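You operate a simulated robot arm through the tools that you are given. There is no shell and no other tool. Be economical: measure what you need, move in short steps, check, and stop when the job is done.

You run a simulated robot arm. Do the job below in one go: nothing can be reset, and whatever is moved stays where it is left.

JOB
Strap the motor tight and roll the trolley on to the yellow marks.
Fine: pump the black handle till the strap is tight; lift the red grip lever (the brake) to roll, push it down again there. Where these are worked on the way, their far stop is far enough and under half their travel is too little: red grip lever.

It is judged by the outcome, as a careful person would: the job done as asked, and still so three seconds after it is handed in. It fails if anything else is knocked over, pushed out of place, dropped, spilled or broken.

ROBOT AND FRAMES
A 6-joint arm with a two-finger gripper on a trunk, on a base that drives. Base frame: it is fixed to the floor where the robot stands at the start and does not move with it; the origin is under the middle of the robot, x ahead of it, y to its left, z up; the surface under the hand at the start is at about z = 0.95. Units: m, degrees, N and s.
With the tool pointing down near the work surface it reaches from about 0.38 to 0.86 m from the robot's upright axis, wherever it stands. Its first joint turns from -166.0 to 166.0 degrees. Places, roughly: black trolley handle [0.6, 0, 0.4]; orange strap [1.3, 0.3, 0.3]; red grip lever [0.7, -0.3, 0.6]; trolley [1, 0.3, 0.6]. Payload 2.45 kg.
The tool frame sits at the grasp point between the pads (the TCP): z along the fingers, y along the line on which they close. The tips reach 0.02 m beyond it. Largest opening 0.14 m; the body of the gripper starts 0.168 m behind the TCP.
Orientation is that of the tool frame in the base frame, as a unit quaternion [x, y, z, w]. With the fingers straight down and closing along the base's y, the tool's x points along the base's -x, its y along +y and its z along -z.

CONTROLS
- The arm moves only by the tool drive_tool. Its argument "moves" is a list of rows, each an object of numbers (a shift or turn left out is 0, a gripper value left out holds the last): "dx", "dy", "dz": the shift along the tool's x, y, z in m; "ax", "ay", "az": the turn, a rotation vector about the tool's x, y, z in degrees. In form: [{"dx": .., "dy": .., "dz": .., "ax": .., "ay": .., "az": ..}, ...]. A call has 1 to 12 rows; each row shifts and turns the commanded pose from where the row before left it, along the tool's axes as they then stand. "jaw" is the gripper command, from -1 (shut) to 1 (fully open), values between in proportion, set as the call begins (left out, the last holds). A row lasts 0.2 s, in which the tool goes at most 0.05 m and 8.6 degrees; a call with a longer step from one row to the next is refused whole, and so is a gripper value outside its range. Where a pose cannot be reached the arm comes as near as it can. A force on the tool above 90 N (or 10 N above the force at the start of the call, whichever is more), or a blocked arm, ends the call early, and 0.2 s more pass. The fingers move at their own pace (about 0.045 m/s each) and stop on an object; they squeeze with about 27 N. The grip force told is the motor's: it shows also when the fingers shut on nothing. Time passes only in rows, and 0.2 s behind the last, so rows that do not move let the fingers close. The reply holds the time, the measured pose of the TCP, the force on the tool along the base axes, the opening and the grip force, in the units named above and with some noise, with the torque about the TCP (base axes, N m) and any sound that the robot's microphone picked up.
- Cameras (640 x 400 px; columns grow to the right, rows downward): "scene" is now at [0.0857, 0.1459, 1.7911]; the picture's right is [0.20, -0.98, 0.00], its down [-0.84, -0.17, -0.51] and it looks along [0.50, 0.10, -0.86] (base axes); focal length 296 px, centre (320, 200). "wrist" rides on the gripper at [0.078, 0.011, -0.209] in the tool frame; the picture's right is [-0.14, 0.99, 0.00], its down [-0.92, -0.13, -0.37] and it looks along [-0.37, -0.05, 0.93] (tool axes); focal length 280 px, centre (320, 200). There is no depth. A picture from a camera that has moved, and an enlarged one, comes with that camera's place and axes in the base frame and with its lens. The place of the scene camera against the robot may be out by one fixed shift of up to 0.018 m in any direction.
- snapshot(camera): a new picture of that camera. The clock stands still meanwhile.
- move_column(by): slides the trunk up (or, below 0, down) by that many m; the arm and the scene camera ride with it, the base frame stays. It gives what a move gives, with no picture.
- drive_base(legs): drives the robot by 1 to 6 legs, each [ahead, left, turn to the left] in m, m and degrees, along the robot's own axes; the way and the turn of a leg run together, so that a leg with both is an arc; at most 1.5 m and 180 degrees a leg. The arm and the cameras ride along, it lands a little off, and it stops where it bumps. It gives what a move gives.
- aim_head(pan, tilt): turns the head with the scene camera to pan (to the left, within 143 degrees either way) and tilt (down, from -29 to 69), counted from straight ahead of the robot. It gives what a move gives.
- close_up(camera, box): a new picture of the part [left, top, right, bottom] of that camera's present view, enlarged. The clock stands still meanwhile.
- sign_off(): hands the job in; it is judged then, once.

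Go step by step. Nothing tells you exact positions but the pictures and the camera data: compare them with the known pose of the tool, close in by small moves and look again before you grip or let go. The budget is 120 turns and 98 pictures, counting those below and the enlarged ones. Unless the task says otherwise, let go and move clear before handing in, and close with one line.

The tools are called after "Request:" by a JSON object that holds its "name" and its "arguments". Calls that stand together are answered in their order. drive_tool: Moves the arm, as the interface text tells. Its arguments: {"type":"object","properties":{"moves":{"type":"array","items":{"type":"object","properties":{"dx":{"type":"number"},"dy":{"type":"number"},"dz":{"type":"number"},"ax":{"type":"number"},"ay":{"type":"number"},"az":{"type":"number"}}}},"jaw":{"type":"number"}},"required":["moves"]} The other tools are called the same way: move_column (by) slides the trunk up or down; drive_base (legs) drives the base; aim_head (pan, tilt) turns the head that bears the scene camera; snapshot (camera) takes a picture; close_up (camera, box) takes an enlarged picture of a part of a camera's view; sign_off () hands the job in.

At the start:

```text
time_s: 0.0
ee_pos: [0.6665, -0.0915, 1.1805]
ee_rot: [0.001, 1.0, 0.0, 0.0]
contact_force: [-0.4, -0.5, -1.2]
torque: [0.0, -0.03, 0.01]
gripper_width: 0.14
gripper_force: 0.0
trunk travel left (down, up): [-0.05, 0.18]
robot x, y, heading: [0.0001, 0.0001, -0.1]
head pan, tilt: [11.3, 59.4]
```

scene: 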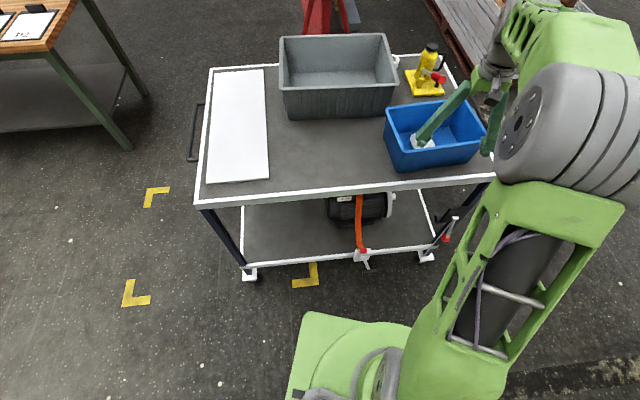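
wrist: 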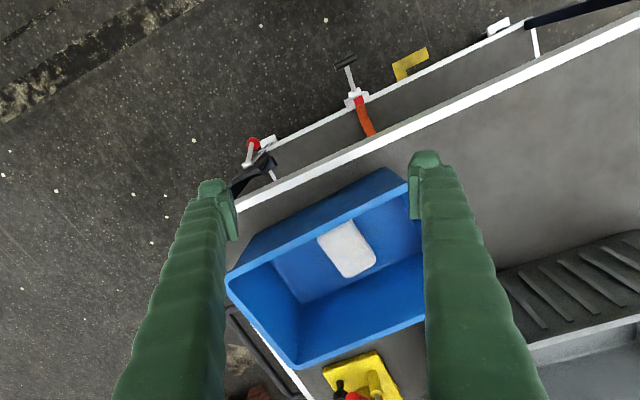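

The trolley stands ahead with the motor and orange strap on its lower deck. The ratchet handle is at the near edge, the red brake lever at the near right leg, and the yellow marks to the left. I'll look closer first.

Request:
{"name": "close_up", "arguments": {"camera": "scene", "box": [300, 180, 480, 292]}}

Request:
{"name": "close_up", "arguments": {"camera": "wrist", "box": [220, 30, 440, 168]}}

Request:
{"name": "close_up", "arguments": {"camera": "scene", "box": [100, 60, 340, 320]}}

```text
3.56 times, centred on (390, 236) of scene
camera zoom: at [0.0857, 0.1459, 1.7911], right [0.2, -0.98, 0.0], down [-0.84, -0.17, -0.51], along [0.5, 0.1, -0.86], focal length 1051 px, centre (71, 72)
```

zoom: 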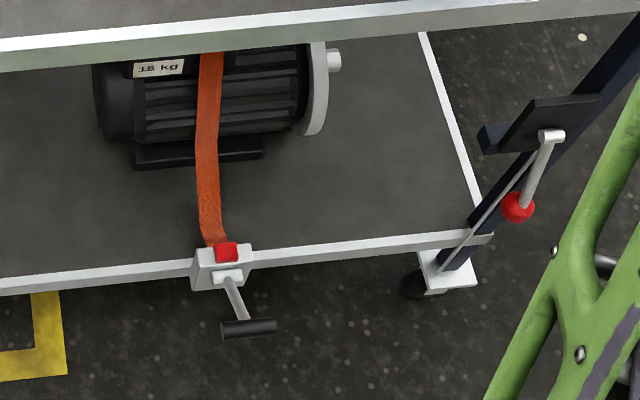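

```text
2.90 times, centred on (330, 99) of wrist
camera zoom: at [0.5877, -0.08, 1.3906], right [0.14, 0.99, 0.0], down [0.92, -0.13, 0.37], along [0.37, -0.05, -0.93], focal length 813 px, centre (291, 493)
```

zoom: 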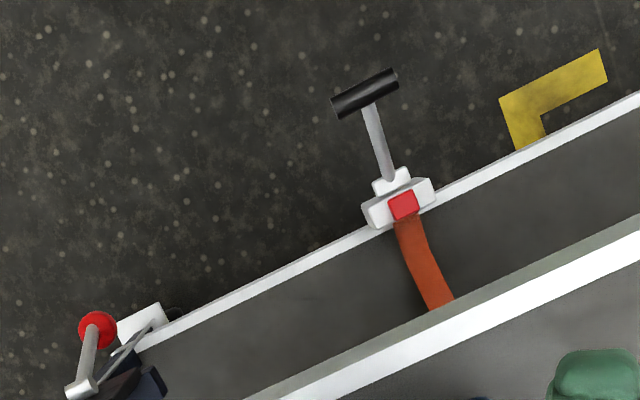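

```text
1.54 times, centred on (220, 190) of scene
camera zoom: at [0.0857, 0.1459, 1.7911], right [0.2, -0.98, 0.0], down [-0.84, -0.17, -0.51], along [0.5, 0.1, -0.86], focal length 455 px, centre (474, 215)
```

zoom: 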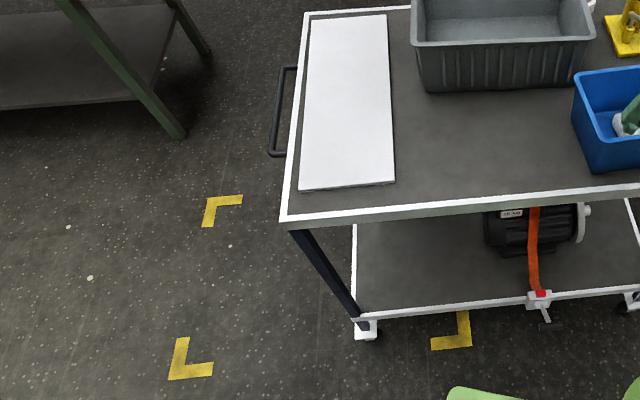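

The ratchet's T-handle is at about (0.53, 0.00, 0.46) and its pivot near (0.64, 0.04, 0.42). The trolley and the marks are both turned about 17°. I'll look around for obstacles before moving.

Request:
{"name": "aim_head", "arguments": {"pan": -50, "tilt": 35}}

Request:
{"name": "snapshot", "arguments": {"camera": "scene"}}

Request:
{"name": "aim_head", "arguments": {"pan": 50, "tilt": 35}}

Request:
{"name": "snapshot", "arguments": {"camera": "scene"}}

Request:
{"name": "aim_head", "arguments": {"pan": 0, "tilt": 25}}

Request:
{"name": "snapshot", "arguments": {"camera": "scene"}}

```text
time_s: 1.3
ee_pos: [0.665, -0.0921, 1.1807]
ee_rot: [-0.001, 1.0, 0.0, 0.0]
contact_force: [0.8, -0.8, -0.6]
torque: [-0.03, 0.04, 0.05]
gripper_width: 0.1399
gripper_force: 0.1
trunk travel left (down, up): [-0.05, 0.18]
robot x, y, heading: [0.0001, -0.0001, 0.4]
head pan, tilt: [-50.0, 35.0]
```

```text
92 pictures are left
camera scene: at [0.0764, 0.0653, 1.8246], right [-0.77, -0.64, 0.0], down [-0.37, 0.44, -0.82], along [0.53, -0.63, -0.57], focal length 296 px, centre (320, 200)
```

scene: 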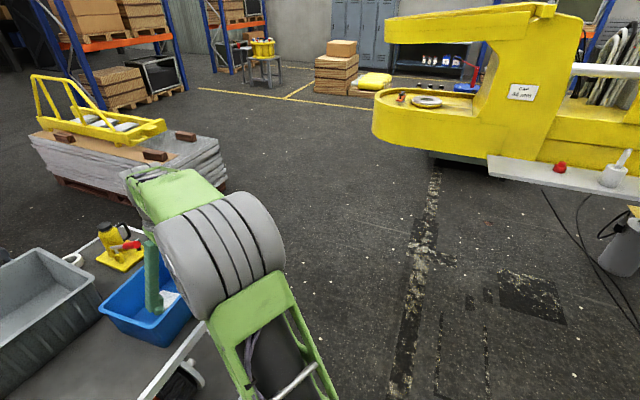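

```text
time_s: 3.1
ee_pos: [0.6655, -0.0917, 1.1806]
ee_rot: [0.0, 1.0, -0.001, 0.0]
contact_force: [-0.2, -0.4, -0.3]
torque: [0.0, 0.0, 0.02]
gripper_width: 0.14
gripper_force: 0.1
trunk travel left (down, up): [-0.05, 0.18]
robot x, y, heading: [0.0008, -0.0015, -0.0]
head pan, tilt: [50.0, 35.0]
```

```text
91 pictures are left
camera scene: at [0.0763, 0.2001, 1.8247], right [0.77, -0.64, 0.0], down [-0.37, -0.44, -0.82], along [0.53, 0.63, -0.57], focal length 296 px, centre (320, 200)
```

scene: 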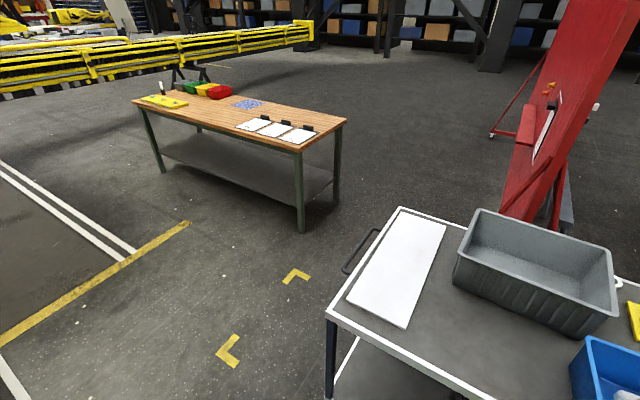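

```text
time_s: 4.2
ee_pos: [0.6667, -0.0912, 1.1807]
ee_rot: [0.0, 1.0, 0.001, 0.0]
contact_force: [-0.4, -0.4, -0.6]
torque: [0.0, -0.01, 0.0]
gripper_width: 0.14
gripper_force: 0.0
trunk travel left (down, up): [-0.05, 0.18]
robot x, y, heading: [-0.0007, 0.0014, -0.4]
head pan, tilt: [0.0, 25.0]
```

```text
90 pictures are left
camera scene: at [0.1118, 0.1328, 1.8404], right [0.0, -1.0, 0.0], down [-0.42, 0.0, -0.91], along [0.91, 0.0, -0.42], focal length 296 px, centre (320, 200)
```

scene: 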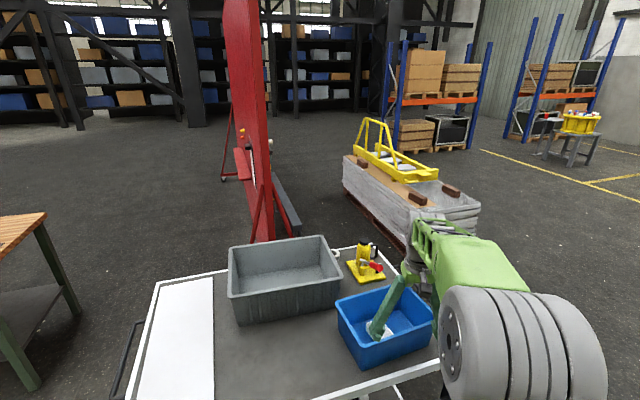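

The floor is clear around the trolley, and the bench on the left stands past the marks. I'll back the base off a little for reach, then turn the tool so its jaws close across the T-handle.

Request:
{"name": "drive_base", "arguments": {"legs": [[-0.12, 0, 0]]}}

Request:
{"name": "aim_head", "arguments": {"pan": 5, "tilt": 52}}

Request:
{"name": "drive_tool", "arguments": {"moves": [{"dx": 0.042, "dy": 0.0375}, {"dx": 0.042, "dy": 0.0375}, {"az": 8.2}, {"az": 8.2}, {"az": 8.2}, {"az": 8.2}, {"az": 8.2}, {"az": 8.2}, {"az": 8.2}, {"az": 8.2}, {"az": 7.4}]}}

```text
time_s: 5.5
ee_pos: [0.5444, -0.0925, 1.1819]
ee_rot: [0.0, 1.0, 0.0, 0.001]
contact_force: [-1.0, -0.1, -0.3]
torque: [0.0, -0.06, 0.0]
gripper_width: 0.1401
gripper_force: 0.0
trunk travel left (down, up): [-0.05, 0.18]
robot x, y, heading: [-0.1202, 0.0001, 0.0]
head pan, tilt: [0.0, 25.0]
```

```text
time_s: 6.4
ee_pos: [0.5454, -0.0925, 1.1806]
ee_rot: [0.001, 1.0, 0.0, 0.0]
contact_force: [-0.1, 0.3, -0.2]
torque: [0.02, -0.03, 0.02]
gripper_width: 0.1399
gripper_force: 0.0
trunk travel left (down, up): [-0.05, 0.18]
robot x, y, heading: [-0.1219, -0.0002, 0.1]
head pan, tilt: [5.0, 52.0]
```

```text
refused: row 1 steps farther than a row can; nothing moved
```

The row was too long, so I'll split it into shorter steps.

Request:
{"name": "drive_tool", "arguments": {"moves": [{"dx": 0.028, "dy": 0.025}, {"dx": 0.028, "dy": 0.025}, {"dx": 0.028, "dy": 0.025}, {"az": 8.2}, {"az": 8.2}, {"az": 8.2}, {"az": 8.2}, {"az": 8.2}, {"az": 8.2}, {"az": 8.2}, {"az": 8.2}, {"az": 7.4}]}}

Request:
{"name": "drive_tool", "arguments": {"moves": [{"dz": 0.05}, {"dz": 0.05}, {"dz": 0.05}, {"dz": 0.05}, {"dz": 0.05}, {"dz": 0.05}, {"ax": -8}, {"ax": -8}, {"ax": -8}, {"ax": -8}]}}

Request:
{"name": "snapshot", "arguments": {"camera": "scene"}}

Request:
{"name": "snapshot", "arguments": {"camera": "wrist"}}

```text
time_s: 9.0
ee_pos: [0.4594, -0.0177, 1.1807]
ee_rot: [0.597, 0.802, 0.0, 0.001]
contact_force: [0.3, 0.2, -0.6]
torque: [-0.02, 0.02, 0.01]
gripper_width: 0.1399
gripper_force: 0.1
trunk travel left (down, up): [-0.05, 0.18]
robot x, y, heading: [-0.1227, -0.0012, -0.2]
head pan, tilt: [5.0, 52.0]
```

```text
time_s: 11.2
ee_pos: [0.4541, -0.0002, 0.8782]
ee_rot: [0.587, 0.798, 0.126, 0.056]
contact_force: [-0.3, 0.4, -0.1]
torque: [0.03, -0.01, 0.0]
gripper_width: 0.1397
gripper_force: 0.1
out of reach, approached as far as the arm can: row 8, 9, 10
trunk travel left (down, up): [-0.05, 0.18]
robot x, y, heading: [-0.1183, -0.001, -0.0]
head pan, tilt: [5.0, 52.0]
```

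```text
89 pictures are left
camera scene: at [-0.0261, 0.1392, 1.8003], right [0.09, -1.0, 0.0], down [-0.79, -0.07, -0.62], along [0.61, 0.05, -0.79], focal length 296 px, centre (320, 200)
```

scene: 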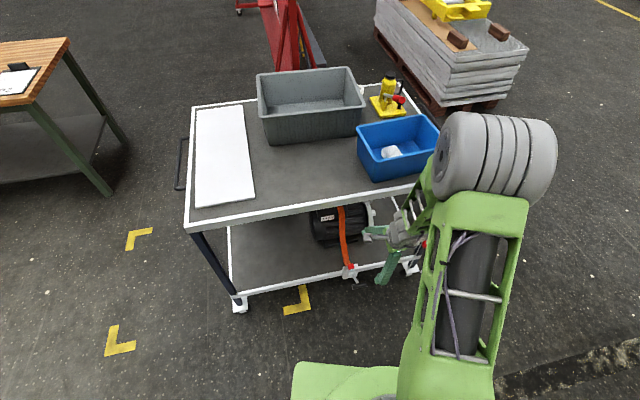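

```text
88 pictures are left
camera wrist: at [0.3901, 0.0497, 1.0873], right [0.96, 0.15, 0.26], down [0.08, -0.96, 0.27], along [0.28, -0.24, -0.93], focal length 280 px, centre (320, 200)
```

wrist: 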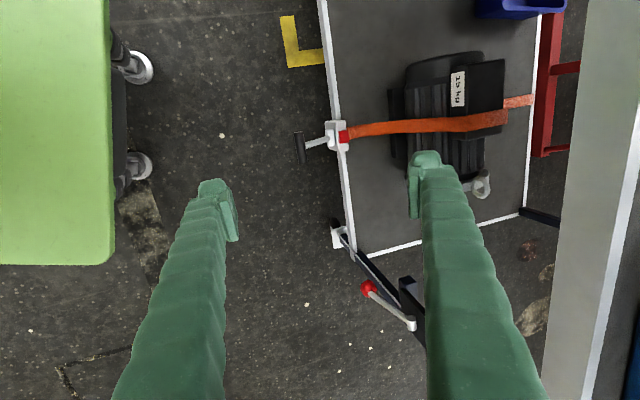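

The arm is too folded to tilt further here. I'll back off another 0.2 m, lower the trunk, and complete the tilt from there.

Request:
{"name": "drive_base", "arguments": {"legs": [[-0.2, 0, 0]]}}

Request:
{"name": "move_column", "arguments": {"by": -0.05}}

Request:
{"name": "drive_tool", "arguments": {"moves": [{"dy": 0.04}, {"dy": 0.04}, {"dy": 0.04}, {"dy": 0.04}]}}

```text
time_s: 12.8
ee_pos: [0.2575, 0.0037, 0.8784]
ee_rot: [0.583, 0.801, 0.126, 0.055]
contact_force: [0.1, 0.5, 0.1]
torque: [0.01, -0.02, 0.01]
gripper_width: 0.14
gripper_force: 0.2
trunk travel left (down, up): [-0.05, 0.18]
robot x, y, heading: [-0.3155, -0.0015, 0.4]
head pan, tilt: [5.0, 52.0]
```

```text
time_s: 13.7
ee_pos: [0.2585, 0.0038, 0.8279]
ee_rot: [0.583, 0.8, 0.127, 0.056]
contact_force: [-0.2, -1.4, 0.2]
torque: [-0.03, 0.03, 0.0]
gripper_width: 0.14
gripper_force: 0.0
trunk travel left (down, up): [0.0, 0.23]
robot x, y, heading: [-0.3175, 0.0013, 0.3]
head pan, tilt: [5.0, 52.0]
```

```text
time_s: 14.7
ee_pos: [0.4064, 0.0502, 0.871]
ee_rot: [0.584, 0.8, 0.126, 0.055]
contact_force: [0.4, -0.8, -0.7]
torque: [0.02, 0.01, 0.0]
gripper_width: 0.1399
gripper_force: 0.0
trunk travel left (down, up): [0.0, 0.23]
robot x, y, heading: [-0.3143, -0.0002, 0.4]
head pan, tilt: [5.0, 52.0]
```

Request:
{"name": "drive_tool", "arguments": {"moves": [{"ax": -8}, {"ax": -8}, {"ax": -8}]}}

Request:
{"name": "drive_tool", "arguments": {"moves": [{"dx": -0.01, "dy": -0.0229, "dz": 0.0324}, {"dx": -0.01, "dy": -0.0229, "dz": 0.0324}, {"dx": -0.01, "dy": -0.0229, "dz": 0.0324}, {"dx": -0.01, "dy": -0.0229, "dz": 0.0324}, {"dx": -0.01, "dy": -0.0229, "dz": 0.0324}, {"dx": -0.01, "dy": -0.0229, "dz": 0.0324}, {"dx": -0.01, "dy": -0.0229, "dz": 0.0324}, {"dx": -0.01, "dy": -0.0229, "dz": 0.0324}]}}

Request:
{"name": "snapshot", "arguments": {"camera": "wrist"}}

Request:
{"name": "snapshot", "arguments": {"camera": "scene"}}

```text
time_s: 15.5
ee_pos: [0.401, 0.0617, 0.8685]
ee_rot: [0.565, 0.777, 0.249, 0.118]
contact_force: [1.6, -0.3, 0.0]
torque: [0.01, 0.05, -0.04]
gripper_width: 0.1399
gripper_force: 0.1
out of reach, approached as far as the arm can: row 2, 3
trunk travel left (down, up): [0.0, 0.23]
robot x, y, heading: [-0.3125, 0.0004, 0.2]
head pan, tilt: [5.0, 52.0]
```

```text
time_s: 17.3
ee_pos: [0.3988, 0.0098, 0.545]
ee_rot: [0.566, 0.776, 0.25, 0.119]
contact_force: [-0.5, 0.0, -0.6]
torque: [-0.02, 0.03, -0.02]
gripper_width: 0.1397
gripper_force: 0.0
trunk travel left (down, up): [0.0, 0.23]
robot x, y, heading: [-0.319, 0.0007, 0.1]
head pan, tilt: [5.0, 52.0]
```

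```text
87 pictures are left
camera wrist: at [0.2838, 0.0338, 0.7363], right [0.86, 0.1, 0.5], down [0.03, -0.99, 0.16], along [0.51, -0.12, -0.85], focal length 280 px, centre (320, 200)
```

wrist: 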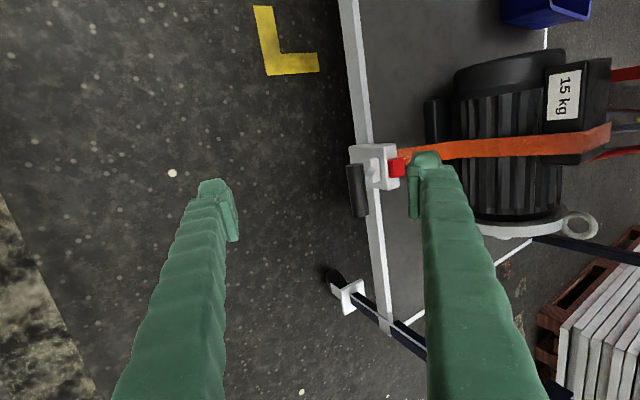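

```text
86 pictures are left
camera scene: at [-0.2219, 0.1394, 1.7502], right [0.09, -1.0, 0.0], down [-0.78, -0.07, -0.62], along [0.61, 0.06, -0.79], focal length 296 px, centre (320, 200)
```

scene: 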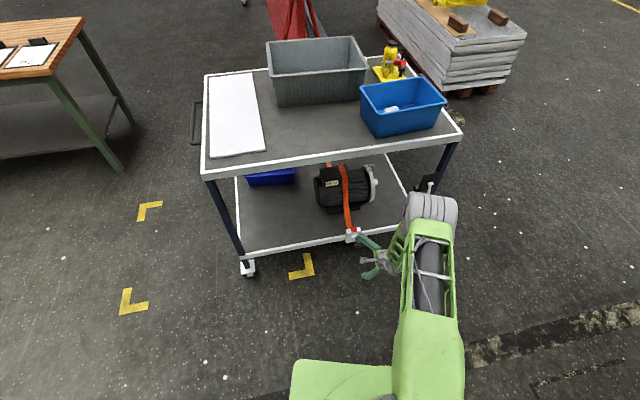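

The handle lies ahead of the jaws at about (0.518, 0.005, 0.448). I'll narrow the jaws and go three-quarters of the way.

Request:
{"name": "drive_tool", "arguments": {"jaw": 0.3, "moves": [{"dx": -0.013, "dy": 0.0113, "dz": 0.032}, {"dx": -0.013, "dy": 0.0113, "dz": 0.032}, {"dx": -0.013, "dy": 0.0113, "dz": 0.032}]}}

Request:
{"name": "snapshot", "arguments": {"camera": "wrist"}}

Request:
{"name": "close_up", "arguments": {"camera": "scene", "box": [300, 160, 460, 300]}}

```text
time_s: 18.1
ee_pos: [0.4844, 0.0072, 0.4796]
ee_rot: [0.566, 0.777, 0.25, 0.119]
contact_force: [0.1, -1.0, -0.6]
torque: [0.03, 0.01, 0.03]
gripper_width: 0.0907
gripper_force: 0.1
trunk travel left (down, up): [0.0, 0.23]
robot x, y, heading: [-0.3153, 0.0007, 0.3]
head pan, tilt: [5.0, 52.0]
```

```text
85 pictures are left
camera wrist: at [0.3697, 0.0308, 0.6708], right [0.86, 0.1, 0.5], down [0.03, -0.99, 0.16], along [0.51, -0.12, -0.85], focal length 280 px, centre (320, 200)
```

wrist: 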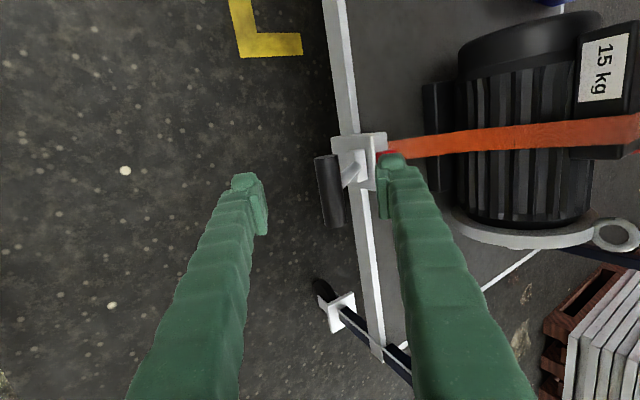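

```text
2.86 times, centred on (380, 230) of scene
camera zoom: at [-0.222, 0.1394, 1.7502], right [0.09, -1.0, 0.0], down [-0.78, -0.07, -0.62], along [0.61, 0.06, -0.79], focal length 845 px, centre (149, 114)
```

zoom: 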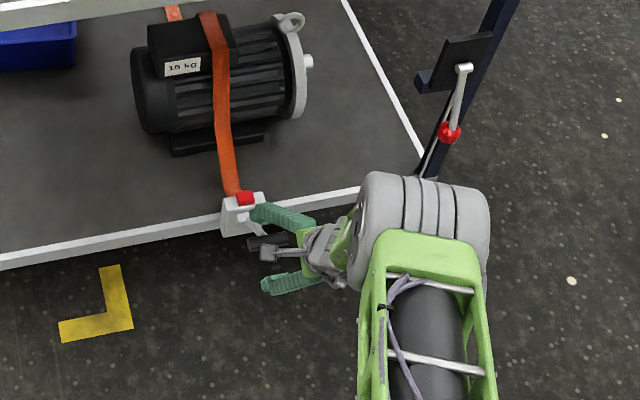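

Request:
{"name": "drive_tool", "arguments": {"moves": [{"dx": -0.006, "dy": 0.003, "dz": 0.022}, {"dx": -0.006, "dy": 0.003, "dz": 0.022}]}}

Request:
{"name": "snapshot", "arguments": {"camera": "wrist"}}

```text
time_s: 18.7
ee_pos: [0.5132, 0.0085, 0.4443]
ee_rot: [0.566, 0.777, 0.249, 0.119]
contact_force: [-0.4, 0.1, -0.5]
torque: [0.03, 0.04, 0.04]
gripper_width: 0.0911
gripper_force: 0.1
trunk travel left (down, up): [0.0, 0.23]
robot x, y, heading: [-0.3151, 0.0026, 0.2]
head pan, tilt: [5.0, 52.0]
```

```text
83 pictures are left
camera wrist: at [0.3981, 0.0324, 0.635], right [0.86, 0.1, 0.5], down [0.03, -0.99, 0.16], along [0.51, -0.12, -0.85], focal length 280 px, centre (320, 200)
```

wrist: 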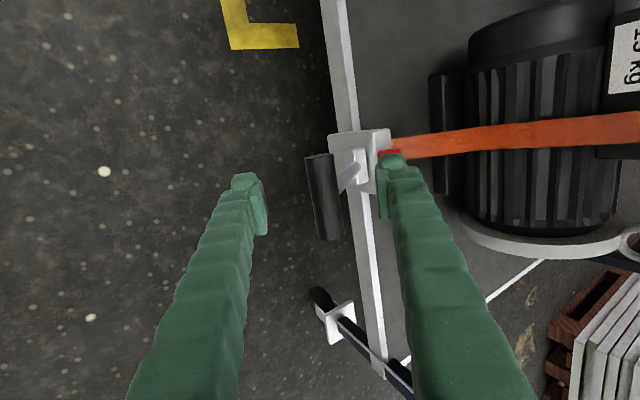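

The bar is now at the grasp point between the pads. I'll close on it.

Request:
{"name": "drive_tool", "arguments": {"jaw": -1, "moves": [{}, {}, {}, {}, {}, {}]}}

Request:
{"name": "snapshot", "arguments": {"camera": "wrist"}}

```text
time_s: 20.1
ee_pos: [0.5131, 0.0095, 0.4437]
ee_rot: [0.565, 0.777, 0.249, 0.12]
contact_force: [4.3, 0.2, 0.2]
torque: [-0.42, -0.31, 0.7]
gripper_width: 0.0222
gripper_force: 42.8
trunk travel left (down, up): [0.0, 0.23]
robot x, y, heading: [-0.3147, -0.001, 0.5]
head pan, tilt: [5.0, 52.0]
```

```text
82 pictures are left
camera wrist: at [0.3982, 0.0324, 0.6353], right [0.86, 0.11, 0.5], down [0.03, -0.99, 0.16], along [0.51, -0.12, -0.85], focal length 280 px, centre (320, 200)
```

wrist: 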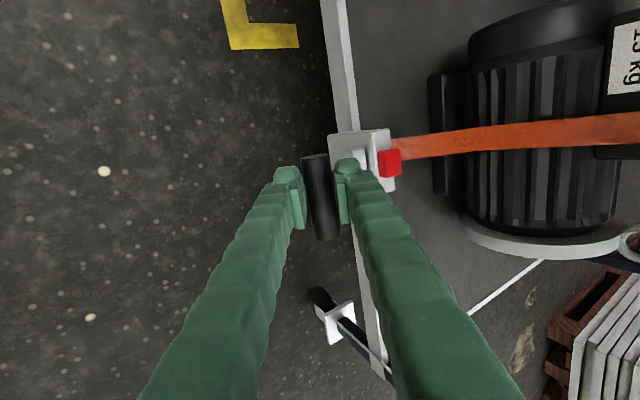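

I've gripped the bar. I'll test an upward stroke along the estimated arc in small steps, watching force and sound.

Request:
{"name": "drive_tool", "arguments": {"moves": [{"dx": 0.0012, "dy": 0.0118, "dz": -0.0092}, {"dx": 0.0012, "dy": 0.0118, "dz": -0.0092}]}}

```text
time_s: 20.7
ee_pos: [0.5322, 0.0128, 0.4795]
ee_rot: [0.563, 0.776, 0.253, 0.124]
contact_force: [1.7, 0.2, 2.6]
torque: [-0.08, 0.41, 0.09]
gripper_width: 0.0001
gripper_force: 29.2
trunk travel left (down, up): [0.0, 0.23]
robot x, y, heading: [-0.3182, -0.0018, 0.2]
head pan, tilt: [5.0, 52.0]
```

Request:
{"name": "snapshot", "arguments": {"camera": "wrist"}}

Request:
{"name": "close_up", "arguments": {"camera": "scene", "box": [300, 190, 440, 280]}}

```text
81 pictures are left
camera wrist: at [0.4157, 0.0352, 0.6695], right [0.85, 0.1, 0.52], down [0.03, -0.99, 0.16], along [0.53, -0.12, -0.84], focal length 280 px, centre (320, 200)
```

wrist: 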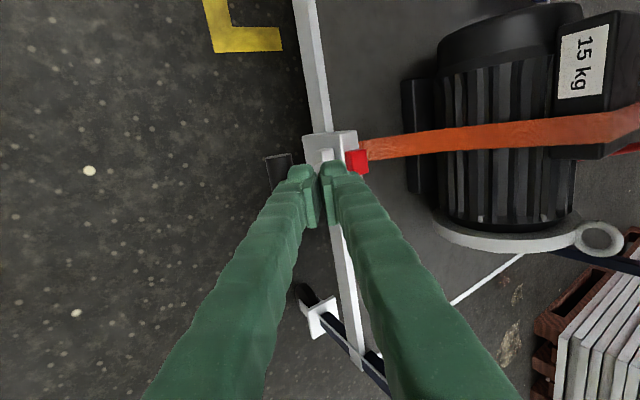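

```text
4.44 times, centred on (370, 235) of scene
camera zoom: at [-0.221, 0.1399, 1.7504], right [0.09, -1.0, 0.0], down [-0.78, -0.07, -0.62], along [0.61, 0.06, -0.79], focal length 1314 px, centre (98, 44)
```

zoom: 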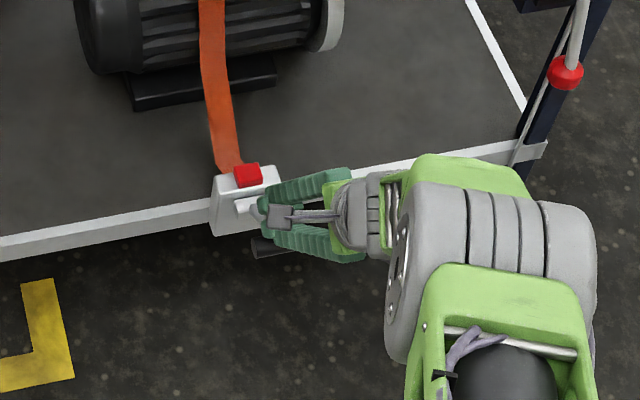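

The bar slipped out without moving, so that way is stiff or the pull leaned too much on friction. I'll test the other direction by pressing down on the bar from above with closed fingertips.

Request:
{"name": "drive_tool", "arguments": {"moves": [{"dx": 0.0024, "dy": -0.0246, "dz": -0.0268}, {"dx": -0.001, "dy": -0.0052, "dz": 0.00845}, {"dx": -0.001, "dy": -0.0052, "dz": 0.00845}, {"dx": -0.001, "dy": -0.0052, "dz": 0.00845}]}}

Request:
{"name": "drive_tool", "arguments": {"moves": [{"dx": -0.001, "dy": -0.0052, "dz": 0.00845}, {"dx": -0.001, "dy": -0.0052, "dz": 0.00845}]}}

Request:
{"name": "snapshot", "arguments": {"camera": "wrist"}}

```text
time_s: 21.7
ee_pos: [0.4899, 0.0, 0.4514]
ee_rot: [0.566, 0.777, 0.25, 0.12]
contact_force: [0.4, -0.1, 0.2]
torque: [0.02, 0.0, -0.04]
gripper_width: 0.0002
gripper_force: 29.6
trunk travel left (down, up): [0.0, 0.23]
robot x, y, heading: [-0.3159, 0.0033, 0.5]
head pan, tilt: [5.0, 52.0]
```

```text
time_s: 22.3
ee_pos: [0.4855, -0.0032, 0.434]
ee_rot: [0.566, 0.777, 0.249, 0.119]
contact_force: [-53.9, -11.8, 43.4]
torque: [-0.08, -1.35, -0.59]
gripper_width: 0.0
gripper_force: 29.5
trunk travel left (down, up): [0.0, 0.23]
robot x, y, heading: [-0.3155, -0.0018, 0.3]
head pan, tilt: [5.0, 52.0]
```

```text
79 pictures are left
camera wrist: at [0.3699, 0.0217, 0.6255], right [0.86, 0.1, 0.5], down [0.03, -0.99, 0.16], along [0.51, -0.12, -0.85], focal length 280 px, centre (320, 200)
```

wrist: 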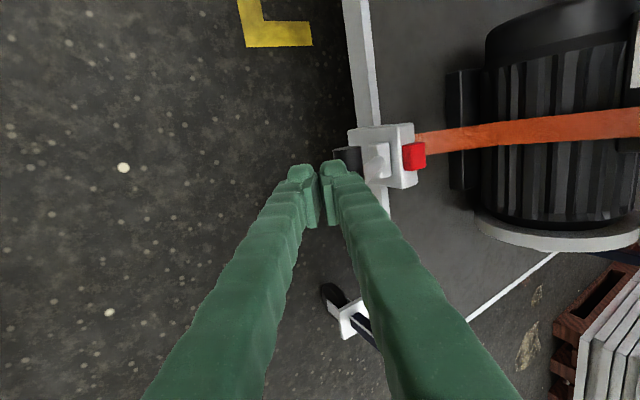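

Down is blocked, so the lever rests on its lower stop and pumping means lifting. I'll withdraw and tilt the tool nearer to horizontal so the lower finger can lift the bar positively.

Request:
{"name": "drive_tool", "arguments": {"jaw": 0.3, "moves": [{"dz": -0.04}, {"dz": -0.04}, {"dz": -0.04}, {"ax": -8}, {"ax": -8}, {"ax": -8}, {"ax": -8}]}}

```text
time_s: 23.9
ee_pos: [0.4343, -0.0301, 0.5347]
ee_rot: [0.51, 0.677, 0.455, 0.272]
contact_force: [0.9, -0.8, 0.1]
torque: [-0.02, 0.01, 0.03]
gripper_width: 0.0912
gripper_force: 0.0
trunk travel left (down, up): [0.0, 0.23]
robot x, y, heading: [-0.316, -0.0003, 0.3]
head pan, tilt: [5.0, 52.0]
```

The tilt of 64° is reached. I'll line up with the bar and check.

Request:
{"name": "drive_tool", "arguments": {"moves": [{"dx": 0.001, "dy": -0.022, "dz": 0.015}, {"dx": 0.001, "dy": -0.022, "dz": 0.015}, {"dz": 0.03}]}}

Request:
{"name": "snapshot", "arguments": {"camera": "wrist"}}

```text
time_s: 24.7
ee_pos: [0.4622, -0.0125, 0.4697]
ee_rot: [0.51, 0.679, 0.454, 0.269]
contact_force: [0.3, -0.6, -0.3]
torque: [-0.01, 0.05, 0.02]
gripper_width: 0.091
gripper_force: 0.1
trunk travel left (down, up): [0.0, 0.23]
robot x, y, heading: [-0.3185, 0.0005, 0.1]
head pan, tilt: [5.0, 52.0]
```

```text
78 pictures are left
camera wrist: at [0.2684, -0.0078, 0.5801], right [0.49, -0.06, 0.87], down [-0.06, -1.0, -0.04], along [0.87, -0.03, -0.49], focal length 280 px, centre (320, 200)
```

wrist: 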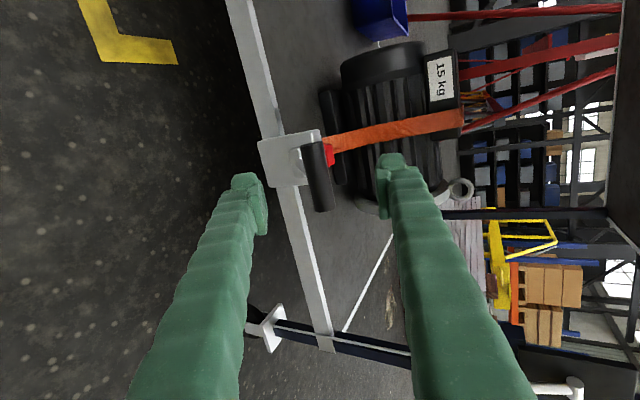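

Request:
{"name": "drive_tool", "arguments": {"moves": [{"dz": 0.033}, {"dz": 0.032}]}}

Request:
{"name": "drive_tool", "arguments": {"jaw": -1, "moves": [{}, {}, {}, {}, {}]}}

Request:
{"name": "snapshot", "arguments": {"camera": "wrist"}}

```text
time_s: 25.3
ee_pos: [0.5106, 0.0131, 0.4612]
ee_rot: [0.512, 0.678, 0.453, 0.269]
contact_force: [0.2, 0.2, 0.0]
torque: [-0.02, 0.05, -0.01]
gripper_width: 0.091
gripper_force: 0.1
out of reach, approached as far as the arm can: row 2
trunk travel left (down, up): [0.0, 0.23]
robot x, y, heading: [-0.3193, 0.0015, 0.1]
head pan, tilt: [5.0, 52.0]
```

```text
time_s: 26.5
ee_pos: [0.5, 0.0115, 0.4491]
ee_rot: [0.518, 0.681, 0.446, 0.264]
contact_force: [-38.6, -12.9, -28.2]
torque: [-0.43, 0.83, 0.14]
gripper_width: 0.0128
gripper_force: 21.8
trunk travel left (down, up): [0.0, 0.23]
robot x, y, heading: [-0.3152, 0.0021, 0.5]
head pan, tilt: [5.0, 52.0]
```

```text
77 pictures are left
camera wrist: at [0.3081, 0.0166, 0.5654], right [0.51, -0.06, 0.86], down [-0.06, -1.0, -0.04], along [0.86, -0.03, -0.51], focal length 280 px, centre (320, 200)
```

wrist: 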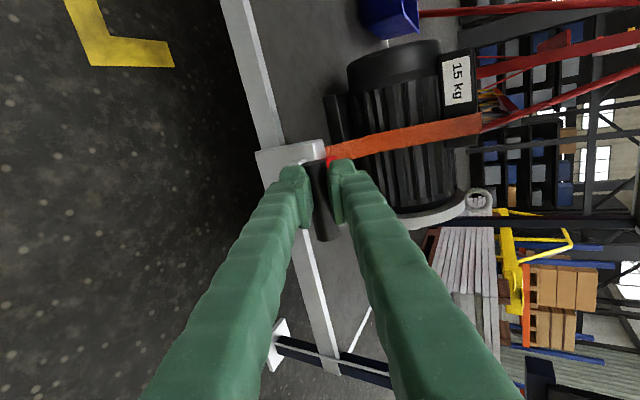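

The arm ran short of reach and only the tips pinch the bar. I'll open, back the base off 0.15 m and come in again.

Request:
{"name": "drive_tool", "arguments": {"jaw": 0.4, "moves": [{}, {}, {}, {}, {}]}}

Request:
{"name": "drive_base", "arguments": {"legs": [[-0.15, 0, 0]]}}

Request:
{"name": "drive_tool", "arguments": {"moves": [{"dz": 0.03}, {"dz": 0.03}, {"dz": 0.03}]}}

```text
time_s: 27.7
ee_pos: [0.5112, 0.0136, 0.4616]
ee_rot: [0.511, 0.678, 0.454, 0.27]
contact_force: [0.3, 0.2, 0.2]
torque: [-0.01, -0.02, 0.01]
gripper_width: 0.098
gripper_force: 0.1
trunk travel left (down, up): [0.0, 0.23]
robot x, y, heading: [-0.3169, 0.0007, 0.2]
head pan, tilt: [5.0, 52.0]
```

```text
time_s: 29.1
ee_pos: [0.3638, 0.0102, 0.4619]
ee_rot: [0.512, 0.679, 0.452, 0.27]
contact_force: [0.4, -0.3, -0.9]
torque: [-0.02, 0.03, 0.0]
gripper_width: 0.0981
gripper_force: 0.1
trunk travel left (down, up): [0.0, 0.23]
robot x, y, heading: [-0.4647, 0.0023, 0.3]
head pan, tilt: [5.0, 52.0]
```

```text
time_s: 29.9
ee_pos: [0.4081, 0.0443, 0.4811]
ee_rot: [0.512, 0.678, 0.452, 0.271]
contact_force: [-0.3, 0.5, 0.1]
torque: [-0.01, 0.02, 0.0]
gripper_width: 0.098
gripper_force: 0.1
out of reach, approached as far as the arm can: row 1, 2, 3
trunk travel left (down, up): [0.0, 0.23]
robot x, y, heading: [-0.4611, -0.0019, 0.2]
head pan, tilt: [5.0, 52.0]
```

Backing off made it worse; the limit is stretch toward the low handle. I'll retract the tool and move the base closer instead.

Request:
{"name": "drive_tool", "arguments": {"moves": [{"dz": -0.04}, {"dz": -0.04}, {"dz": -0.04}, {"dz": -0.04}]}}

Request:
{"name": "drive_base", "arguments": {"legs": [[0.21, 0, 0]]}}

```text
time_s: 30.9
ee_pos: [0.2732, -0.0084, 0.5515]
ee_rot: [0.513, 0.677, 0.453, 0.271]
contact_force: [0.2, -0.2, -0.1]
torque: [-0.01, -0.02, -0.03]
gripper_width: 0.0977
gripper_force: 0.0
trunk travel left (down, up): [0.0, 0.23]
robot x, y, heading: [-0.4623, -0.004, 0.4]
head pan, tilt: [5.0, 52.0]
```

```text
time_s: 32.5
ee_pos: [0.4815, -0.0089, 0.5527]
ee_rot: [0.513, 0.678, 0.452, 0.271]
contact_force: [-0.1, -0.8, 0.9]
torque: [0.02, 0.02, 0.01]
gripper_width: 0.0979
gripper_force: 0.1
trunk travel left (down, up): [0.0, 0.23]
robot x, y, heading: [-0.2539, -0.0029, 0.4]
head pan, tilt: [5.0, 52.0]
```

Request:
{"name": "drive_tool", "arguments": {"moves": [{"dx": -0.002, "dy": -0.042}, {"dx": -0.002, "dy": -0.041}, {"dz": 0.04}, {"dz": 0.044}]}}

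Request:
{"name": "snapshot", "arguments": {"camera": "wrist"}}

```text
time_s: 33.5
ee_pos: [0.5141, 0.0097, 0.443]
ee_rot: [0.513, 0.677, 0.453, 0.27]
contact_force: [0.0, 0.3, 0.1]
torque: [0.0, 0.05, 0.01]
gripper_width: 0.0981
gripper_force: 0.1
trunk travel left (down, up): [0.0, 0.23]
robot x, y, heading: [-0.2554, 0.0027, 0.4]
head pan, tilt: [5.0, 52.0]
```

```text
76 pictures are left
camera wrist: at [0.3195, 0.015, 0.5538], right [0.49, -0.07, 0.87], down [-0.06, -1.0, -0.04], along [0.87, -0.04, -0.49], focal length 280 px, centre (320, 200)
```

wrist: 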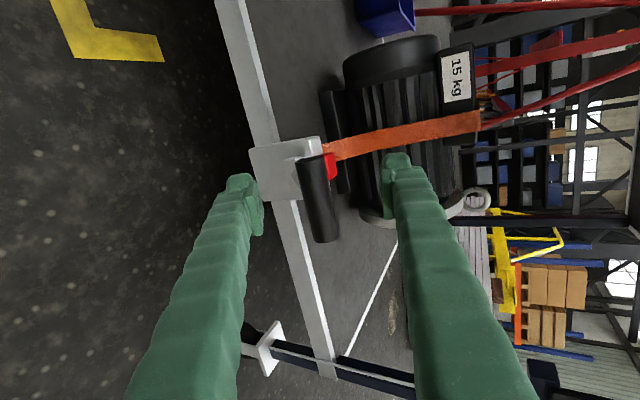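

Reached and centred. I'll close, then lift in small steps, rotating the tool with the lever.

Request:
{"name": "drive_tool", "arguments": {"jaw": -1, "moves": [{"dz": 0.006}, {}, {}, {}, {}, {}]}}

```text
time_s: 34.9
ee_pos: [0.5155, 0.0126, 0.4389]
ee_rot: [0.515, 0.679, 0.449, 0.268]
contact_force: [-6.5, -3.9, -23.5]
torque: [-0.9, -0.06, 0.27]
gripper_width: 0.0245
gripper_force: 38.6
out of reach, approached as far as the arm can: row 1
trunk travel left (down, up): [0.0, 0.23]
robot x, y, heading: [-0.254, -0.0013, 0.1]
head pan, tilt: [5.0, 52.0]
```

Request:
{"name": "drive_tool", "arguments": {"moves": [{"dx": 0.0006, "dy": 0.0088, "ax": 4}, {"dx": 0.0006, "dy": 0.0088, "ax": 4}, {"dx": 0.0006, "dy": 0.0088, "ax": 4}, {"dx": 0.0006, "dy": 0.0088, "ax": 4}]}}

Request:
{"name": "snapshot", "arguments": {"camera": "wrist"}}

```text
time_s: 35.9
ee_pos: [0.5117, 0.0163, 0.4491]
ee_rot: [0.556, 0.738, 0.336, 0.18]
contact_force: [-53.8, -32.5, -56.9]
torque: [-1.42, 0.59, 0.75]
gripper_width: 0.0229
gripper_force: 45.2
trunk travel left (down, up): [0.0, 0.23]
robot x, y, heading: [-0.2569, -0.0036, 0.1]
head pan, tilt: [5.0, 52.0]
```

```text
75 pictures are left
camera wrist: at [0.3604, 0.03, 0.6142], right [0.74, 0.03, 0.67], down [-0.03, -1.0, 0.07], along [0.67, -0.08, -0.74], focal length 280 px, centre (320, 200)
```

wrist: 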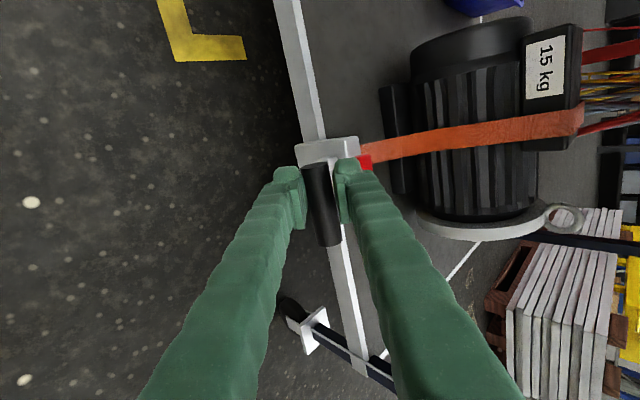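

Lifting meets a hard stop at about 85 N, so the stroke is probably downward and needs more force than I used before. I'll relax the load, open and inspect the mechanism.

Request:
{"name": "drive_tool", "arguments": {"moves": [{"dx": -0.0012, "dy": -0.0176}, {"dx": -0.0012, "dy": -0.014}]}}

Request:
{"name": "drive_tool", "arguments": {"jaw": 0.4, "moves": [{}, {}, {}, {}, {"dz": -0.05}, {"dz": -0.05}]}}

Request:
{"name": "close_up", "arguments": {"camera": "wrist", "box": [260, 120, 420, 220]}}

```text
time_s: 36.5
ee_pos: [0.5089, 0.0145, 0.4465]
ee_rot: [0.546, 0.736, 0.351, 0.192]
contact_force: [-53.6, -9.8, 14.8]
torque: [-0.45, 0.62, 1.11]
gripper_width: 0.0217
gripper_force: 45.4
trunk travel left (down, up): [0.0, 0.23]
robot x, y, heading: [-0.2562, 0.0029, 0.4]
head pan, tilt: [5.0, 52.0]
```

```text
time_s: 37.9
ee_pos: [0.4475, -0.0191, 0.5155]
ee_rot: [0.546, 0.734, 0.353, 0.197]
contact_force: [-0.5, -0.5, 1.1]
torque: [-0.01, 0.01, -0.02]
gripper_width: 0.0981
gripper_force: 0.0
trunk travel left (down, up): [0.0, 0.23]
robot x, y, heading: [-0.2598, -0.0016, 0.2]
head pan, tilt: [5.0, 52.0]
```

```text
4.00 times, centred on (340, 170) of wrist
camera zoom: at [0.2881, -0.0072, 0.6729], right [0.7, 0.02, 0.71], down [-0.03, -1.0, 0.06], along [0.71, -0.07, -0.7], focal length 1122 px, centre (240, 320)
```

zoom: 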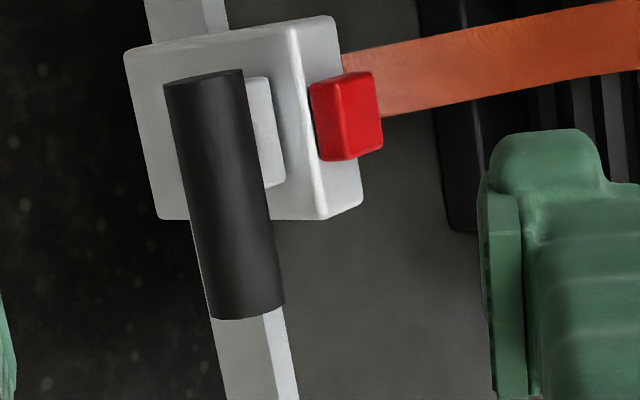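

Request:
{"name": "drive_tool", "arguments": {"moves": [{"dy": -0.002, "dz": 0.035}, {"dy": -0.002, "dz": 0.035}, {"dy": -0.001, "dz": 0.035}]}}

Request:
{"name": "drive_tool", "arguments": {"jaw": -1, "moves": [{}, {}, {}, {}, {}]}}

Request:
{"name": "drive_tool", "arguments": {"moves": [{"dx": -0.001, "dy": -0.0073, "dz": 0.0067}, {"dx": -0.001, "dy": -0.0073, "dz": 0.0067}, {"dx": -0.001, "dy": -0.0073, "dz": 0.0067}]}}

```text
time_s: 38.7
ee_pos: [0.5149, 0.0114, 0.4413]
ee_rot: [0.546, 0.734, 0.354, 0.197]
contact_force: [0.3, 0.4, -0.3]
torque: [-0.01, 0.03, 0.02]
gripper_width: 0.0982
gripper_force: 0.1
trunk travel left (down, up): [0.0, 0.23]
robot x, y, heading: [-0.253, -0.0026, 0.4]
head pan, tilt: [5.0, 52.0]
```

```text
time_s: 39.9
ee_pos: [0.5153, 0.0118, 0.4399]
ee_rot: [0.545, 0.734, 0.354, 0.196]
contact_force: [0.5, -0.9, -1.6]
torque: [-0.36, -0.17, 0.35]
gripper_width: 0.0241
gripper_force: 25.3
trunk travel left (down, up): [0.0, 0.23]
robot x, y, heading: [-0.2562, 0.0008, 0.1]
head pan, tilt: [5.0, 52.0]
```

```text
time_s: 40.7
ee_pos: [0.516, 0.0116, 0.4135]
ee_rot: [0.545, 0.733, 0.355, 0.199]
contact_force: [-33.5, -10.2, 32.2]
torque: [-0.39, -1.25, 0.76]
gripper_width: 0.0218
gripper_force: 44.7
trunk travel left (down, up): [0.0, 0.23]
robot x, y, heading: [-0.2582, -0.0014, 0.1]
head pan, tilt: [5.0, 52.0]
```

The tool went down 26 mm with the bar still between the pads. I'll check whether the lever moved with it.

Request:
{"name": "snapshot", "arguments": {"camera": "wrist"}}

```text
73 pictures are left
camera wrist: at [0.3557, 0.023, 0.5708], right [0.7, 0.02, 0.72], down [-0.03, -1.0, 0.06], along [0.72, -0.07, -0.69], focal length 280 px, centre (320, 200)
```

wrist: 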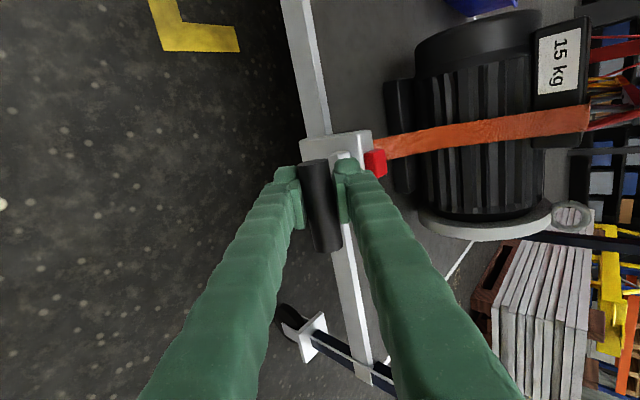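

Request:
{"name": "drive_tool", "arguments": {"moves": [{"dx": -0.001, "dy": -0.0087, "dz": 0.0052}, {"dx": -0.001, "dy": -0.0087, "dz": 0.0052}, {"dx": -0.001, "dy": -0.0073, "dz": 0.0067}, {"dx": -0.001, "dy": -0.0073, "dz": 0.0067}]}}

Request:
{"name": "snapshot", "arguments": {"camera": "wrist"}}

```text
time_s: 41.7
ee_pos: [0.5095, 0.008, 0.3864]
ee_rot: [0.546, 0.732, 0.354, 0.199]
contact_force: [-39.9, -31.4, 30.9]
torque: [-0.32, -1.62, 0.61]
gripper_width: 0.0302
gripper_force: 44.4
out of reach, approached as far as the arm can: row 3, 4
trunk travel left (down, up): [0.0, 0.23]
robot x, y, heading: [-0.2562, 0.0004, 0.2]
head pan, tilt: [5.0, 52.0]
```

```text
72 pictures are left
camera wrist: at [0.3488, 0.0213, 0.5423], right [0.7, 0.02, 0.72], down [-0.04, -1.0, 0.06], along [0.71, -0.07, -0.7], focal length 280 px, centre (320, 200)
```

wrist: 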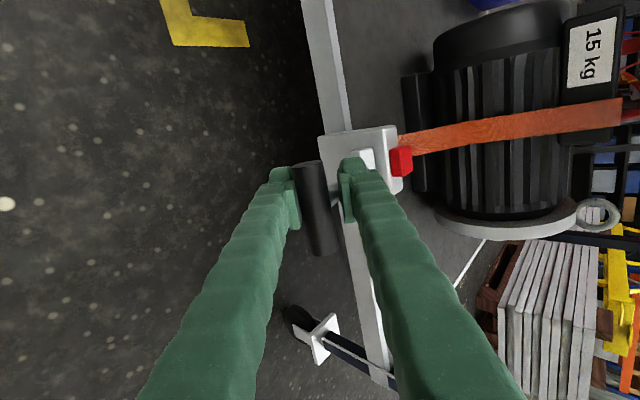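

The lever is moving down, so pumping is a downward stroke, but the arm runs out of reach here. I'll release and see whether the lever springs back by itself.

Request:
{"name": "drive_tool", "arguments": {"jaw": 0.4, "moves": [{}, {}, {}, {}, {"dz": -0.05}, {"dz": -0.05}]}}

Request:
{"name": "snapshot", "arguments": {"camera": "wrist"}}

```text
time_s: 43.1
ee_pos: [0.4408, -0.02, 0.4497]
ee_rot: [0.545, 0.734, 0.354, 0.197]
contact_force: [0.2, 1.0, -0.4]
torque: [0.02, 0.02, 0.0]
gripper_width: 0.098
gripper_force: 0.1
trunk travel left (down, up): [0.0, 0.23]
robot x, y, heading: [-0.2557, -0.0021, 0.1]
head pan, tilt: [5.0, 52.0]
```

```text
71 pictures are left
camera wrist: at [0.281, -0.0091, 0.6064], right [0.7, 0.02, 0.71], down [-0.03, -1.0, 0.06], along [0.71, -0.07, -0.7], focal length 280 px, centre (320, 200)
```

wrist: 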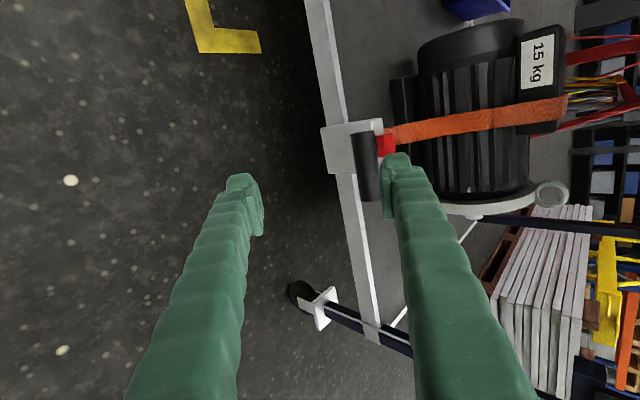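

It springs back up by itself, so I can pump by pressing down from above with closed fingertips. I'll set the tool nearly vertical and bring the base closer for more downward reach.

Request:
{"name": "drive_tool", "arguments": {"jaw": -1, "moves": [{"ax": 8}, {"ax": 8}, {"ax": 8}, {"ax": 8}, {"dy": -0.0238, "dz": -0.0336}, {"dy": -0.0238, "dz": -0.0336}, {"dy": -0.0238, "dz": -0.0336}, {"dy": -0.0238, "dz": -0.0336}, {"dy": -0.0238, "dz": -0.0336}]}}

Request:
{"name": "drive_base", "arguments": {"legs": [[0.2, 0, 0]]}}

Request:
{"name": "snapshot", "arguments": {"camera": "wrist"}}

```text
time_s: 45.1
ee_pos: [0.2927, -0.0817, 0.5796]
ee_rot: [0.578, 0.803, 0.139, 0.039]
contact_force: [-0.4, -0.8, -0.1]
torque: [-0.02, -0.01, -0.01]
gripper_width: 0.0
gripper_force: 27.0
trunk travel left (down, up): [0.0, 0.23]
robot x, y, heading: [-0.2563, -0.0028, 0.2]
head pan, tilt: [5.0, 52.0]
```

```text
time_s: 46.7
ee_pos: [0.494, -0.0818, 0.5785]
ee_rot: [0.579, 0.803, 0.138, 0.039]
contact_force: [0.0, 0.5, 0.1]
torque: [-0.04, -0.01, -0.01]
gripper_width: 0.0
gripper_force: 27.0
trunk travel left (down, up): [0.0, 0.23]
robot x, y, heading: [-0.0584, -0.0001, 0.5]
head pan, tilt: [5.0, 52.0]
```

```text
70 pictures are left
camera wrist: at [0.4327, -0.0419, 0.791], right [0.95, 0.16, 0.25], down [0.1, -0.97, 0.23], along [0.28, -0.19, -0.94], focal length 280 px, centre (320, 200)
```

wrist: 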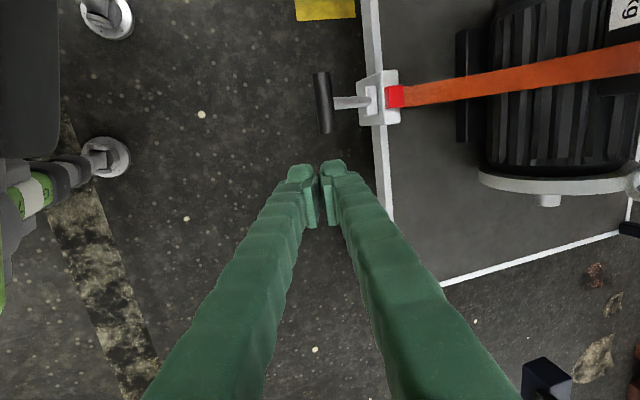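

Request:
{"name": "drive_tool", "arguments": {"moves": [{"dx": 0.0232, "dy": 0.0061, "dz": 0.0334}, {"dx": 0.0232, "dy": 0.0061, "dz": 0.0334}, {"dx": 0.0232, "dy": 0.0061, "dz": 0.0334}]}}

Request:
{"name": "drive_tool", "arguments": {"moves": [{"dx": -0.0015, "dy": -0.004, "dz": 0.0144}, {"dx": -0.0015, "dy": -0.004, "dz": 0.0144}, {"dx": -0.0015, "dy": -0.004, "dz": 0.0144}, {"dx": -0.0015, "dy": -0.004, "dz": 0.0144}, {"dx": -0.0015, "dy": -0.004, "dz": 0.0144}]}}

Request:
{"name": "snapshot", "arguments": {"camera": "wrist"}}

```text
time_s: 47.5
ee_pos: [0.5098, 0.0101, 0.4941]
ee_rot: [0.578, 0.803, 0.138, 0.04]
contact_force: [0.6, -0.7, 0.8]
torque: [0.02, 0.01, 0.01]
gripper_width: 0.0
gripper_force: 27.4
trunk travel left (down, up): [0.0, 0.23]
robot x, y, heading: [-0.0534, 0.0009, 0.0]
head pan, tilt: [5.0, 52.0]
```

```text
time_s: 48.7
ee_pos: [0.515, 0.0077, 0.4197]
ee_rot: [0.578, 0.803, 0.14, 0.041]
contact_force: [2.9, 1.2, 1.7]
torque: [0.01, -0.06, 0.04]
gripper_width: 0.0
gripper_force: 29.2
trunk travel left (down, up): [0.0, 0.23]
robot x, y, heading: [-0.0546, 0.0012, -0.0]
head pan, tilt: [5.0, 52.0]
```

```text
69 pictures are left
camera wrist: at [0.4516, 0.0483, 0.6319], right [0.95, 0.16, 0.26], down [0.1, -0.97, 0.23], along [0.29, -0.19, -0.94], focal length 280 px, centre (320, 200)
```

wrist: 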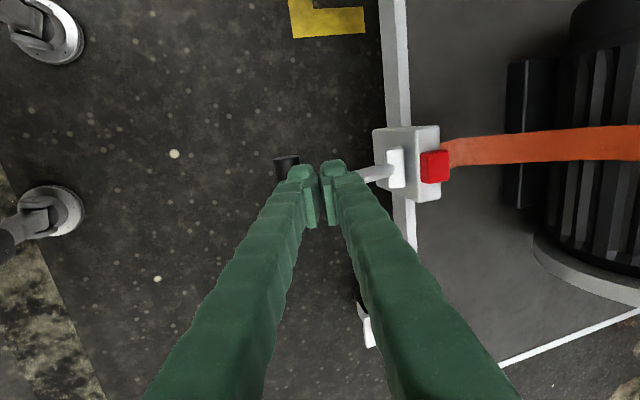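

The tip slid off the inside of the bar. I'll turn the jaws to close along the bar, opened to straddle the rod, so both fingertips can press on it with more margin.

Request:
{"name": "drive_tool", "arguments": {"jaw": -0.5, "moves": [{"dz": -0.045}, {"dz": -0.045}]}}

Request:
{"name": "drive_tool", "arguments": {"moves": [{"az": -8.2}, {"az": -8.2}, {"az": -8.2}, {"az": -8.2}, {"az": -8.2}, {"az": -8.2}, {"az": -8.2}, {"az": -8.2}, {"az": -8.2}, {"az": -8.2}, {"az": -8}, {"ax": 5.8}]}}

Request:
{"name": "snapshot", "arguments": {"camera": "wrist"}}

```text
time_s: 49.3
ee_pos: [0.4897, -0.0084, 0.5056]
ee_rot: [0.579, 0.802, 0.138, 0.039]
contact_force: [0.3, 0.4, -0.7]
torque: [0.0, 0.01, 0.02]
gripper_width: 0.035
gripper_force: 0.1
trunk travel left (down, up): [0.0, 0.23]
robot x, y, heading: [-0.0559, 0.0004, 0.1]
head pan, tilt: [5.0, 52.0]
```

```text
time_s: 51.9
ee_pos: [0.4923, -0.0097, 0.5063]
ee_rot: [-0.159, 0.977, 0.073, 0.122]
contact_force: [0.6, 0.0, 0.1]
torque: [-0.01, -0.02, 0.03]
gripper_width: 0.035
gripper_force: 0.0
out of reach, approached as far as the arm can: row 12
trunk travel left (down, up): [0.0, 0.23]
robot x, y, heading: [-0.0584, 0.0015, 0.0]
head pan, tilt: [5.0, 52.0]
```

```text
68 pictures are left
camera wrist: at [0.3711, -0.0598, 0.688], right [-0.2, 0.97, 0.14], down [0.81, 0.08, 0.58], along [0.55, 0.23, -0.8], focal length 280 px, centre (320, 200)
```

wrist: 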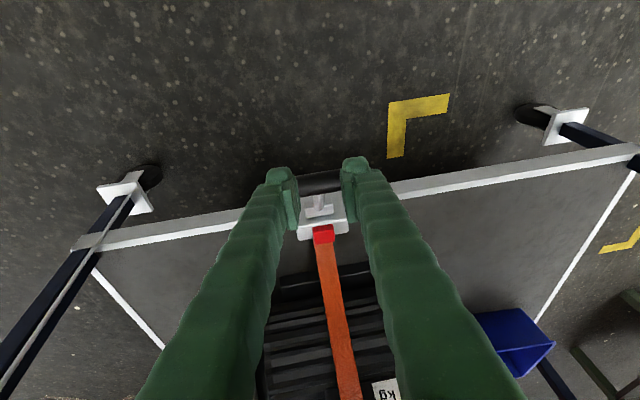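

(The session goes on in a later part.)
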